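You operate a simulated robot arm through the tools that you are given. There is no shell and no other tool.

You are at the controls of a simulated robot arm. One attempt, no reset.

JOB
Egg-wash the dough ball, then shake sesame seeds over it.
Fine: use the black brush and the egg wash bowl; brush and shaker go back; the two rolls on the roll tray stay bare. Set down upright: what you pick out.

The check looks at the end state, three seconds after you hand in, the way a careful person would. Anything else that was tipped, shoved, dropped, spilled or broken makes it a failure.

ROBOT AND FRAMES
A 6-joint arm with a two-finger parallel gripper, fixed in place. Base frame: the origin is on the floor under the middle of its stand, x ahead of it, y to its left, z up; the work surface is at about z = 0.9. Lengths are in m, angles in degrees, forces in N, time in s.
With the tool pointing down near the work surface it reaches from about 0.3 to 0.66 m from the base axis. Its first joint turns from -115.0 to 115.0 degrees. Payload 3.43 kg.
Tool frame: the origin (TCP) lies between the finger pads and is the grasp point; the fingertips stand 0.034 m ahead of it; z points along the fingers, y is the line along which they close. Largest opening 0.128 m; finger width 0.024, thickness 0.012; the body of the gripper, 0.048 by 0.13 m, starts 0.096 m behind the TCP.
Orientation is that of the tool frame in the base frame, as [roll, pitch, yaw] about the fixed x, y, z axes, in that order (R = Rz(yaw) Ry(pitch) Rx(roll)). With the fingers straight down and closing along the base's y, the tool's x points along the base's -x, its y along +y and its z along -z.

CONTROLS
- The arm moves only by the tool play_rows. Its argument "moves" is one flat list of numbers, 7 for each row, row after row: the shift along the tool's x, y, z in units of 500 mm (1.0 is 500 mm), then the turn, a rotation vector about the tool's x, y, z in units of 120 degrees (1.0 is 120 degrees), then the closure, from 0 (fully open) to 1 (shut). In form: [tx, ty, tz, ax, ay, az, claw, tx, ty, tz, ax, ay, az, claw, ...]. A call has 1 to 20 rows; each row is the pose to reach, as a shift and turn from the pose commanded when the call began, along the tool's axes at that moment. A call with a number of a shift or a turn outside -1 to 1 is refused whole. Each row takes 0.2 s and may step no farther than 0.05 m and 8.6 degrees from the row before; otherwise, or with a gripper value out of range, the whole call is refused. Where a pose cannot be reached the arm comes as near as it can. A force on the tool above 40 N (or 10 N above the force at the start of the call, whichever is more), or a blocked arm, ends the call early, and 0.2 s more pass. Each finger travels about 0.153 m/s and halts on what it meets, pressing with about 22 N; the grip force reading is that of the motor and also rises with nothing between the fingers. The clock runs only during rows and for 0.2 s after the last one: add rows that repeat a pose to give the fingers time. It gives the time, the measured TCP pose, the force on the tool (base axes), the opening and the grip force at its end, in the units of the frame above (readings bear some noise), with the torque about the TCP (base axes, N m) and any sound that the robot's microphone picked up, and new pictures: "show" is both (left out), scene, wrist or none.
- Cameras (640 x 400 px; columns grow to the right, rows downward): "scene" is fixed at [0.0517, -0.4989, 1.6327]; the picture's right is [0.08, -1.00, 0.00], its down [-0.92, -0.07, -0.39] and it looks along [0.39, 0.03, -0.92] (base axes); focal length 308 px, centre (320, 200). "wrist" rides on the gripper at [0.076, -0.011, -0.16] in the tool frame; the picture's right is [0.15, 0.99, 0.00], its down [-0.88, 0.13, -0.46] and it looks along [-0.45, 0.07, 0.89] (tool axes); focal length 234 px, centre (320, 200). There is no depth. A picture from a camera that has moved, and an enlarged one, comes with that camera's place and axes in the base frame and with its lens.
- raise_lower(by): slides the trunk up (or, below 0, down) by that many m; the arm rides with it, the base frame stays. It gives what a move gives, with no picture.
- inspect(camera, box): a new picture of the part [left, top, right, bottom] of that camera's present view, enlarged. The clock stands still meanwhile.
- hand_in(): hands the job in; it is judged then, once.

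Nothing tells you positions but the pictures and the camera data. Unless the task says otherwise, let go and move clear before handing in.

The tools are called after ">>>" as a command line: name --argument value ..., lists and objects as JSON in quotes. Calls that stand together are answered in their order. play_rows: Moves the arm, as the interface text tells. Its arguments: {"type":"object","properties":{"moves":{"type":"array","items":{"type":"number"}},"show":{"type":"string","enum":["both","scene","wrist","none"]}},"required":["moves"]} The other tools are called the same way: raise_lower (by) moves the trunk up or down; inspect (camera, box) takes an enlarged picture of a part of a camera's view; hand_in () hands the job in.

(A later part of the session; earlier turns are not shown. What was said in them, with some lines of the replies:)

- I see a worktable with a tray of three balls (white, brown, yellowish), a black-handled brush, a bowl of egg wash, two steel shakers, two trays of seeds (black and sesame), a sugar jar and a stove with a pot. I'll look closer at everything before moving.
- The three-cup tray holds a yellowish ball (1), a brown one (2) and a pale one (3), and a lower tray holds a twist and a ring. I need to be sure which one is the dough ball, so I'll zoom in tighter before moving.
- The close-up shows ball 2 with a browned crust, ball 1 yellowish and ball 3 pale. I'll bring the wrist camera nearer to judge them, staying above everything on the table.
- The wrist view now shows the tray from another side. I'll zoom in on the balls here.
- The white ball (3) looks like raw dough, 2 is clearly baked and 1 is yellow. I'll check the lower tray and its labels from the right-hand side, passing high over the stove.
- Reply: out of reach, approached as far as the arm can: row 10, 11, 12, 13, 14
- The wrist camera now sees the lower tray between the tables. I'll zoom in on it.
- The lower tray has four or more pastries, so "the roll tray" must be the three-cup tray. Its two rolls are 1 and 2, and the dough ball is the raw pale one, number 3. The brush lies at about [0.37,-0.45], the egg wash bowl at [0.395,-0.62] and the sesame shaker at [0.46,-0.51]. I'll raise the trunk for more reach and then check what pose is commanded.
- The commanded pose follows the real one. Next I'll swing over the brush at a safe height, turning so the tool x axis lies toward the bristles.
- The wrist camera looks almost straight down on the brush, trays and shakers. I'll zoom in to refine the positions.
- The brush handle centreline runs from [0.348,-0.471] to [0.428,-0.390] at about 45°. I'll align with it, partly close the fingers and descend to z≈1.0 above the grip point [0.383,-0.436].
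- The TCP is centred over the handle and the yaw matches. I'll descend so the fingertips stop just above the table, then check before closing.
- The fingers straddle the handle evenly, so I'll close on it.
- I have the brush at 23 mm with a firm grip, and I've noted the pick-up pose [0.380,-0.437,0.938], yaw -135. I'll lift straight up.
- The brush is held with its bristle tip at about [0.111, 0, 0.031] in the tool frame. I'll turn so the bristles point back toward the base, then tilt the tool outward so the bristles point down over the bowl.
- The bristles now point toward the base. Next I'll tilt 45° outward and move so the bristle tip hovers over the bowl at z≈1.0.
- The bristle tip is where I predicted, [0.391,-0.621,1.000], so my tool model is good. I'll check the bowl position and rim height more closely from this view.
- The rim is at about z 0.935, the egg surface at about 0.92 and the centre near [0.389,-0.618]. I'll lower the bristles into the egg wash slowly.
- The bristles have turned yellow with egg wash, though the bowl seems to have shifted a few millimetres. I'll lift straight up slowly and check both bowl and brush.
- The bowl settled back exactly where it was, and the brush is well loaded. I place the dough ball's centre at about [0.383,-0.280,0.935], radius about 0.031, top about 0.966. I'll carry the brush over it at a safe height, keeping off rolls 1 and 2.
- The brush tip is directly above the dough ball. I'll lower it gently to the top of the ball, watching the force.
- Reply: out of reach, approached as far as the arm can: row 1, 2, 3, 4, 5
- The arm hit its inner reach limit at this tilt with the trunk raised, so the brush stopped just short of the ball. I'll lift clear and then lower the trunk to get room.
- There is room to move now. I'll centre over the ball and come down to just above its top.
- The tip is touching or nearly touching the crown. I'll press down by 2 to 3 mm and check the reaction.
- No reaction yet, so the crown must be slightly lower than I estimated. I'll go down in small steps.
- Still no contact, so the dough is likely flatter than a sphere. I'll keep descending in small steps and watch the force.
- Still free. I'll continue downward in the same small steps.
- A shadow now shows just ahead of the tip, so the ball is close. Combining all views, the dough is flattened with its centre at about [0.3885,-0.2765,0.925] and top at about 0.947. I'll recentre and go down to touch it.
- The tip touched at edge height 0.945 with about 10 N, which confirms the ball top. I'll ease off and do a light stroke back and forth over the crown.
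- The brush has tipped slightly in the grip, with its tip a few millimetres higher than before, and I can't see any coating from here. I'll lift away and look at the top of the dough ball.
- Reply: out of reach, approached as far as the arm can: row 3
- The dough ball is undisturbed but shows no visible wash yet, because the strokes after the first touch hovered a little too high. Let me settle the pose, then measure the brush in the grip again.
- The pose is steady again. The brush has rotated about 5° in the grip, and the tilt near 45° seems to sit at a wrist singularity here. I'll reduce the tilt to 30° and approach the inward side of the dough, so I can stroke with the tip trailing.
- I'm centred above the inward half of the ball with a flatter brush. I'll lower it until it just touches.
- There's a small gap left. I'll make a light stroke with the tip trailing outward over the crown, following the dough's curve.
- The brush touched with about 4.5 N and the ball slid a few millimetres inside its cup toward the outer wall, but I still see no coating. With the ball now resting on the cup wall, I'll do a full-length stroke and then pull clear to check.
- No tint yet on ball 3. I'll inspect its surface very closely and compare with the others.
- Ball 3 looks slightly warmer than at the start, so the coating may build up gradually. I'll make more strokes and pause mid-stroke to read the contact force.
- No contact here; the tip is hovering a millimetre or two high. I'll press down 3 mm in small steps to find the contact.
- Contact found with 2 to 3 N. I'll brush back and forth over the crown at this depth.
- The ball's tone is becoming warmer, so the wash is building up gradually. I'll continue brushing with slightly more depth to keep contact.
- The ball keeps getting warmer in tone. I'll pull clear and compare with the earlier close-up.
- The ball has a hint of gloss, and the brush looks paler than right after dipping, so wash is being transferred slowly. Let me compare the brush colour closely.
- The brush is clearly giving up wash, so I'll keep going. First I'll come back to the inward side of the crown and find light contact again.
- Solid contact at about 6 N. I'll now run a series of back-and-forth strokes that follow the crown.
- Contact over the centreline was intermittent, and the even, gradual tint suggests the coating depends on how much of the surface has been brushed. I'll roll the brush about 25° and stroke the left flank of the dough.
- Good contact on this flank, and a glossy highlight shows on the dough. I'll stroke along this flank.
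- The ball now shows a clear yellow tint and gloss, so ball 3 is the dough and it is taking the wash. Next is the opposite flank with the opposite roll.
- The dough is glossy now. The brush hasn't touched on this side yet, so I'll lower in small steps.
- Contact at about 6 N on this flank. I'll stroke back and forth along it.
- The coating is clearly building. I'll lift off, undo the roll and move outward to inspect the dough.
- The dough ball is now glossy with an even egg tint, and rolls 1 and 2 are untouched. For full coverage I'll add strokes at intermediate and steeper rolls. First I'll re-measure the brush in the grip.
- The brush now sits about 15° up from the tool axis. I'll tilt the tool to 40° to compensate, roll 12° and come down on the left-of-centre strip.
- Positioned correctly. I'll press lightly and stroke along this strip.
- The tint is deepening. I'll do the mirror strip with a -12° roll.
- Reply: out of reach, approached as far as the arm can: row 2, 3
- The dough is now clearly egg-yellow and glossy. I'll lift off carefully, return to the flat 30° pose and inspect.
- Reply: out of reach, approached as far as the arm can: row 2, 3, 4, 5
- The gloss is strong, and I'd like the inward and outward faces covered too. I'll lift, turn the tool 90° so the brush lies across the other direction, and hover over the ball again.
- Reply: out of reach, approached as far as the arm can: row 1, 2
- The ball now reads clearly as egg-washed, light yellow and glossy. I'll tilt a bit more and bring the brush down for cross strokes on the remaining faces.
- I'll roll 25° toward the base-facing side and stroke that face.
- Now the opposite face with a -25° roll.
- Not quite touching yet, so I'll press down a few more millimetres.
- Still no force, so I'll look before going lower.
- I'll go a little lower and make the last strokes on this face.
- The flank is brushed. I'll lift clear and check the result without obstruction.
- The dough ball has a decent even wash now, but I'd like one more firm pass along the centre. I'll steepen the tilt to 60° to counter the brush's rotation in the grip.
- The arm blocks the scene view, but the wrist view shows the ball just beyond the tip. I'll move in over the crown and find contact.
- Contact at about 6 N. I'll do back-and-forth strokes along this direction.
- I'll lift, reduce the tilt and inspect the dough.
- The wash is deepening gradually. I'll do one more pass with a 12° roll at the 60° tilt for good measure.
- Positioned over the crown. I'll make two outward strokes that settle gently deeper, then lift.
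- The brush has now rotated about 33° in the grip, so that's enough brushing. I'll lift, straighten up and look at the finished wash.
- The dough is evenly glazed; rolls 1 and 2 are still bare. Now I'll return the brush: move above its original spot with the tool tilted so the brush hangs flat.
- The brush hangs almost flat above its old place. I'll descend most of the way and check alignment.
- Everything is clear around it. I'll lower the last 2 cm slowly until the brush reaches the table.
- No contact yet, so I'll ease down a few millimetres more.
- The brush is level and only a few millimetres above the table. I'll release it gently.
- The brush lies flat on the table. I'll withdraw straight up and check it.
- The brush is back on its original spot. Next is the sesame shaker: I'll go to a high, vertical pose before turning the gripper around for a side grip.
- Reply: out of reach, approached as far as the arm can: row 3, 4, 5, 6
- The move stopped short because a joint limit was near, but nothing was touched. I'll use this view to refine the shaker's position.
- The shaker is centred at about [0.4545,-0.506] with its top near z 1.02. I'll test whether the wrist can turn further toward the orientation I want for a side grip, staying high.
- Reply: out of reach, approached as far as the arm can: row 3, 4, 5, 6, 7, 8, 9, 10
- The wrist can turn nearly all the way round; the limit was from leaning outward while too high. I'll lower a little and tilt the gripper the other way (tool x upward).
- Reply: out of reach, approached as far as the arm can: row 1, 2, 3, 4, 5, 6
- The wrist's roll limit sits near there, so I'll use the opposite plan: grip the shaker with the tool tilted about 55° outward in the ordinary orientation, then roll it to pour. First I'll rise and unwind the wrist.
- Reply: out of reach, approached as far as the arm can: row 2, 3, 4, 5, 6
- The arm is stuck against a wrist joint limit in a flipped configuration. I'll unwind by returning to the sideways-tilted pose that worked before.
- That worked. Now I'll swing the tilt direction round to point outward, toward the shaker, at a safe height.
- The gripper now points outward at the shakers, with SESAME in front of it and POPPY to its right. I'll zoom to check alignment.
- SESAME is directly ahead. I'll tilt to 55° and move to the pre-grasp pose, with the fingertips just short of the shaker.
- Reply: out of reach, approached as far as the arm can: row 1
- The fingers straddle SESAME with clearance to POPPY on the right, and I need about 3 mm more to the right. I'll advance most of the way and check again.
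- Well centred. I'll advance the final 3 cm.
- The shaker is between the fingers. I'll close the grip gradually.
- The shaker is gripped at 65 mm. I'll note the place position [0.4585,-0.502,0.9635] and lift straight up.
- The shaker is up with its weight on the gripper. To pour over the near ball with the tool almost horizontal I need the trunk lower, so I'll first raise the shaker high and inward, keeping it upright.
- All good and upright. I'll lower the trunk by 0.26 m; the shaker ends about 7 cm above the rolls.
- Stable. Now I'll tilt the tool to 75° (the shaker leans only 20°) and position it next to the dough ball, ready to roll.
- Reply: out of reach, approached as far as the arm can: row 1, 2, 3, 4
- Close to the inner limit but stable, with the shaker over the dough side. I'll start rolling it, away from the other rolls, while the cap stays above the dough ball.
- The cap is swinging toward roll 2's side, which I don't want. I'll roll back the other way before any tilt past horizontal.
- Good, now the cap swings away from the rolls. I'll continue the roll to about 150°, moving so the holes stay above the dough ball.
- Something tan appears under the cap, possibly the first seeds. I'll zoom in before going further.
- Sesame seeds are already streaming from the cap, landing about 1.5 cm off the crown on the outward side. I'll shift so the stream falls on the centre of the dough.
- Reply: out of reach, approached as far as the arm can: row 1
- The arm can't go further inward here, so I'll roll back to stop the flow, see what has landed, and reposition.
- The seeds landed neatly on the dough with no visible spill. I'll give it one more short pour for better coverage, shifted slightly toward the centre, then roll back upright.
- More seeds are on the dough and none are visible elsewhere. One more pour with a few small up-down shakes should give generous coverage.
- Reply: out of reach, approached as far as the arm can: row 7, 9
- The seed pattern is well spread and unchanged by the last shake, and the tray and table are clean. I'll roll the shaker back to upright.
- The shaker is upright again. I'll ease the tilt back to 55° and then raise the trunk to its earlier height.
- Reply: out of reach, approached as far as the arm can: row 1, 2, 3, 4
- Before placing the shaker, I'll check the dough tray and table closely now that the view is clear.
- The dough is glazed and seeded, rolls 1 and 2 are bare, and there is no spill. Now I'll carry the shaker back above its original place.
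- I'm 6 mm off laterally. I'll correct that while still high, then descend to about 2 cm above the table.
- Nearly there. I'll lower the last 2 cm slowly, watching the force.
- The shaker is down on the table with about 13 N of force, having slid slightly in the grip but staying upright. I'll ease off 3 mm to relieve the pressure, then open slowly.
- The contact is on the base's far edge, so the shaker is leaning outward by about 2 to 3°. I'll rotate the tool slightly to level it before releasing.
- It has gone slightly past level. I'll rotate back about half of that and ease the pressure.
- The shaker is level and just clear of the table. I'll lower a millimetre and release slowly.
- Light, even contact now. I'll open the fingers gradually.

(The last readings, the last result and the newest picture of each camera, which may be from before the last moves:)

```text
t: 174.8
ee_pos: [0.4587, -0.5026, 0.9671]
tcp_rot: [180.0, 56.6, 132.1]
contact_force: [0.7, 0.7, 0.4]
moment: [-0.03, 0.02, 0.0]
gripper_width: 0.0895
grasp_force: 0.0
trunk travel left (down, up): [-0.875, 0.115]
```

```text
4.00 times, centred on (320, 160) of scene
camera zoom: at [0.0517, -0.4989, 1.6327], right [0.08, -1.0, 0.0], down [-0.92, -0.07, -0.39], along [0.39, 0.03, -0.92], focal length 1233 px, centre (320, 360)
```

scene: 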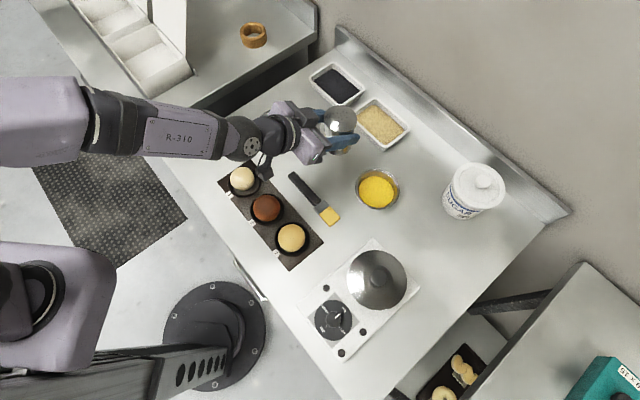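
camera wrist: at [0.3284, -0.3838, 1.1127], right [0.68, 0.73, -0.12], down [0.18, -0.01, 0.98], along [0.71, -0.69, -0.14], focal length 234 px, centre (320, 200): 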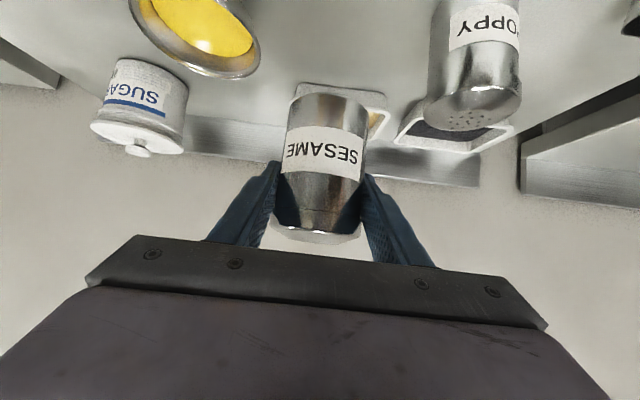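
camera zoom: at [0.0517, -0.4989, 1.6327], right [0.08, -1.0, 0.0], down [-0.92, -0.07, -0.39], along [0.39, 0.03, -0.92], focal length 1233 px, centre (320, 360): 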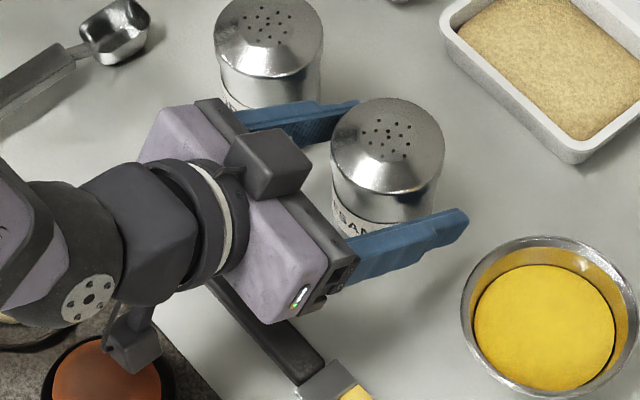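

The shaker stands upright in its old spot. I'll back straight out along the approach line.

>>> play_rows --moves '[0, 0, -0.03, 0, 0, 0, 0.3, 0, 0, -0.08, 0, 0, 0, 0.3, 0, 0, -0.14, 0, 0, 0, 0.3, 0, 0, -0.2, 0, 0, 0, 0.3, 0, 0, -0.2, 0, 0, 0, 0.3]' --show "both"

>>> inspect --camera "scene" --box '[270, 90, 390, 210]'

```text
t: 176.0
ee_pos: [0.4024, -0.4402, 1.0231]
tcp_rot: [-180.0, 56.6, 132.2]
contact_force: [0.3, -0.5, 0.3]
moment: [0.01, 0.04, 0.0]
gripper_width: 0.0897
grasp_force: 0.0
trunk travel left (down, up): [-0.875, 0.115]
camera wrist: at [0.2778, -0.3196, 1.0471], right [0.68, 0.72, -0.12], down [0.17, 0.01, 0.99], along [0.71, -0.69, -0.11], focal length 234 px, centre (320, 200)
```

scene: 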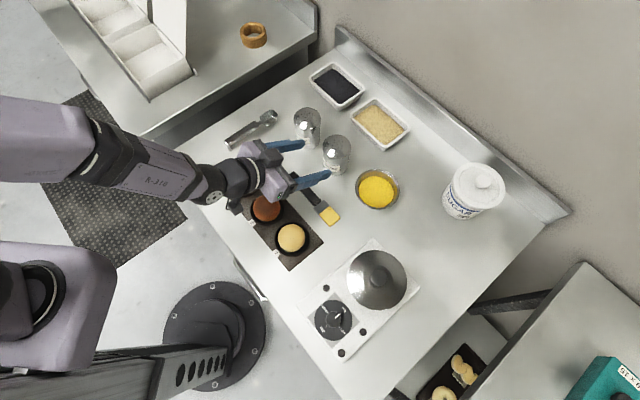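
wrist: 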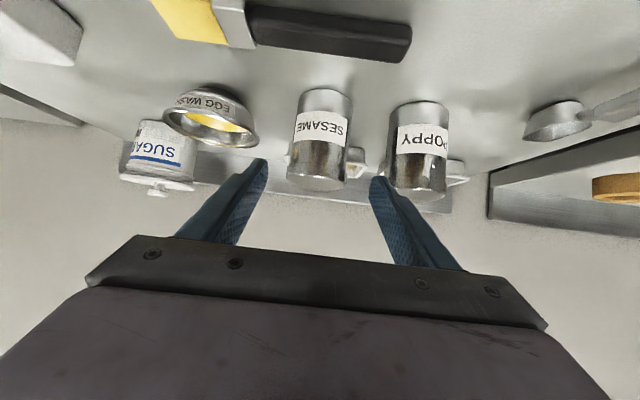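

```text
3.33 times, centred on (330, 150) of scene
camera zoom: at [0.0517, -0.4989, 1.6327], right [0.08, -1.0, 0.0], down [-0.92, -0.07, -0.39], along [0.39, 0.03, -0.92], focal length 1028 px, centre (287, 367)
```

zoom: 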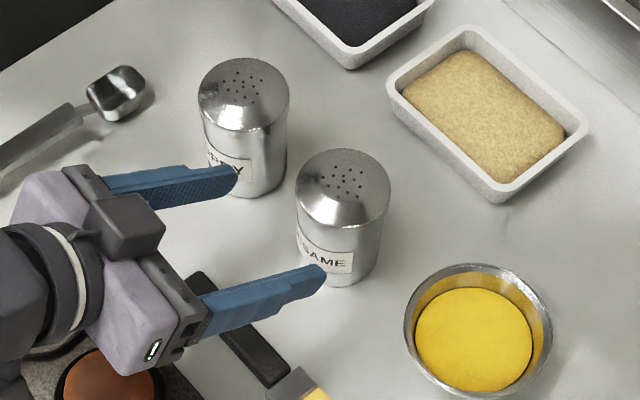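

Both shakers stand upright and undisturbed. I'll lift the arm well clear and do a final check of the whole table.

>>> play_rows --moves '[-0.0557, 0, -0.0367, 0, 0, 0, 0.3, -0.1113, 0, -0.0734, 0, 0, 0, 0.3, -0.167, 0, -0.1101, 0, 0, 0, 0.3, -0.2338, 0, -0.1541, 0, 0, 0, 0.3, -0.3006, 0, -0.1982, 0, 0, 0, 0.3, -0.3006, 0, -0.1982, 0, 0, 0, 0.3]' --show "both"

>>> inspect --camera "scene" --box '[210, 150, 350, 270]'

>>> inspect --camera "scene" --box '[280, 90, 420, 230]'

>>> inspect --camera "scene" --box '[225, 160, 265, 200]'

```text
t: 177.4
ee_pos: [0.4026, -0.4406, 1.2012]
tcp_rot: [-180.0, 56.5, 132.0]
contact_force: [-0.2, -0.4, -0.3]
moment: [0.03, 0.05, 0.0]
gripper_width: 0.0895
grasp_force: 0.1
trunk travel left (down, up): [-0.875, 0.115]
camera wrist: at [0.2777, -0.3195, 1.2265], right [0.68, 0.72, -0.12], down [0.17, 0.01, 0.99], along [0.71, -0.69, -0.11], focal length 234 px, centre (320, 200)
```

scene: 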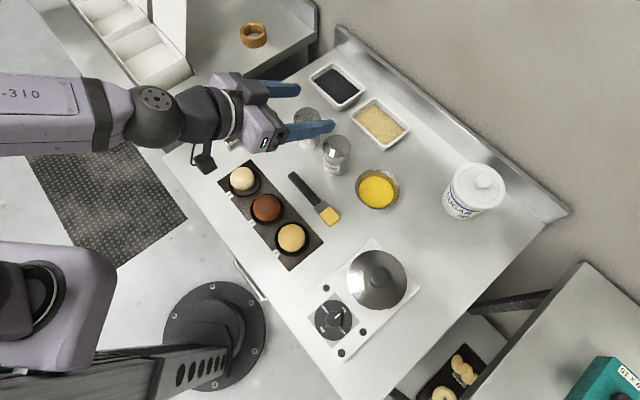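
wrist: 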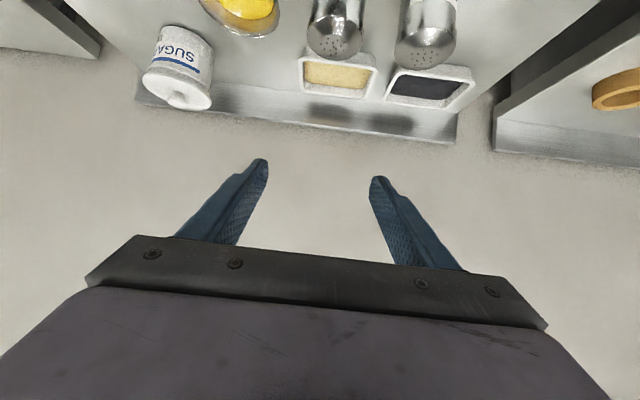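

```text
3.33 times, centred on (280, 210) of scene
camera zoom: at [0.0517, -0.4989, 1.6327], right [0.08, -1.0, 0.0], down [-0.92, -0.07, -0.39], along [0.39, 0.03, -0.92], focal length 1028 px, centre (453, 167)
```

zoom: 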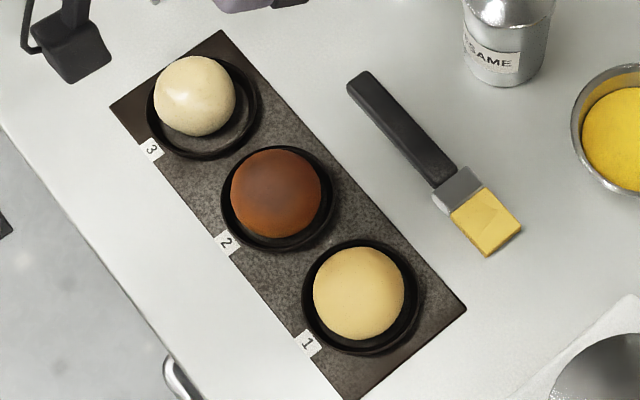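

```text
2.86 times, centred on (350, 160) of scene
camera zoom: at [0.0517, -0.4989, 1.6327], right [0.08, -1.0, 0.0], down [-0.92, -0.07, -0.39], along [0.39, 0.03, -0.92], focal length 881 px, centre (234, 314)
```

zoom: 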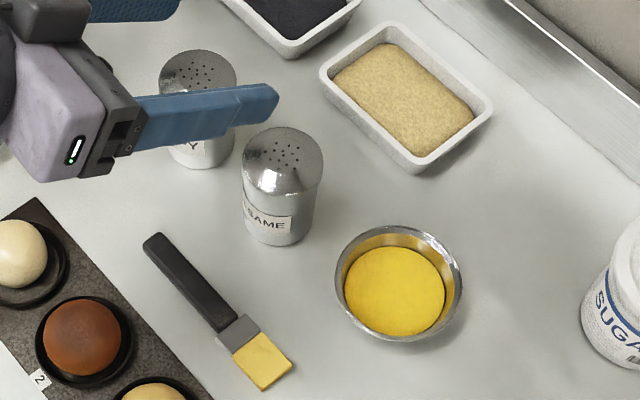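

```text
10.00 times, centred on (245, 180) of scene
camera zoom: at [0.0517, -0.4989, 1.6327], right [0.08, -1.0, 0.0], down [-0.92, -0.07, -0.39], along [0.39, 0.03, -0.92], focal length 3083 px, centre (1070, 400)
```

zoom: 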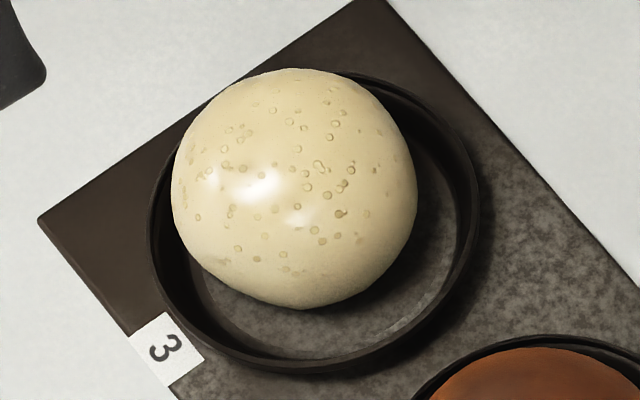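

The dough ball (number 3) is egg-washed and sprinkled with sesame. Rolls 1 and 2 are bare, the brush and shaker are back in place, the shakers stand upright, and nothing is spilled. The gripper is empty and well clear, so I'm handing in.

>>> hand_in

```text
The job is handed in.
```

I egg-washed the pale dough ball in cup 3, shook sesame seeds over it, and handed the job in. No score or verdict came back.

- **Which ball:** I took the pale ball in cup 3 as the dough ball. The golden ball (cup 1) and the brown ball (cup 2) I treated as the two rolls. The other tray, on the lower shelf, holds at least four pastries, so it didn't fit "the two rolls on the roll tray".
- **Egg wash:** I dipped the black brush once in the egg wash bowl. The dough looks glossy and evenly tinted. The colour came up gradually over many strokes, so I can't say for certain it is fully covered.
- **Sesame:** I poured three short times. About 50 seeds show on the dough, and I saw none on the tray or table.
- **Put back:** The brush lies flat within about 1 cm of its original spot. The sesame shaker stands upright within a few millimetres of its own.
- **Side effects:** The egg wash bowl tipped slightly while I dipped the brush, then settled back in place. The dough ball slid about 7 mm inside its cup.
- **Left alone:** Rolls 1 and 2 are still bare, and I saw nothing else moved or spilled. I backed the gripper off, empty, before handing in.
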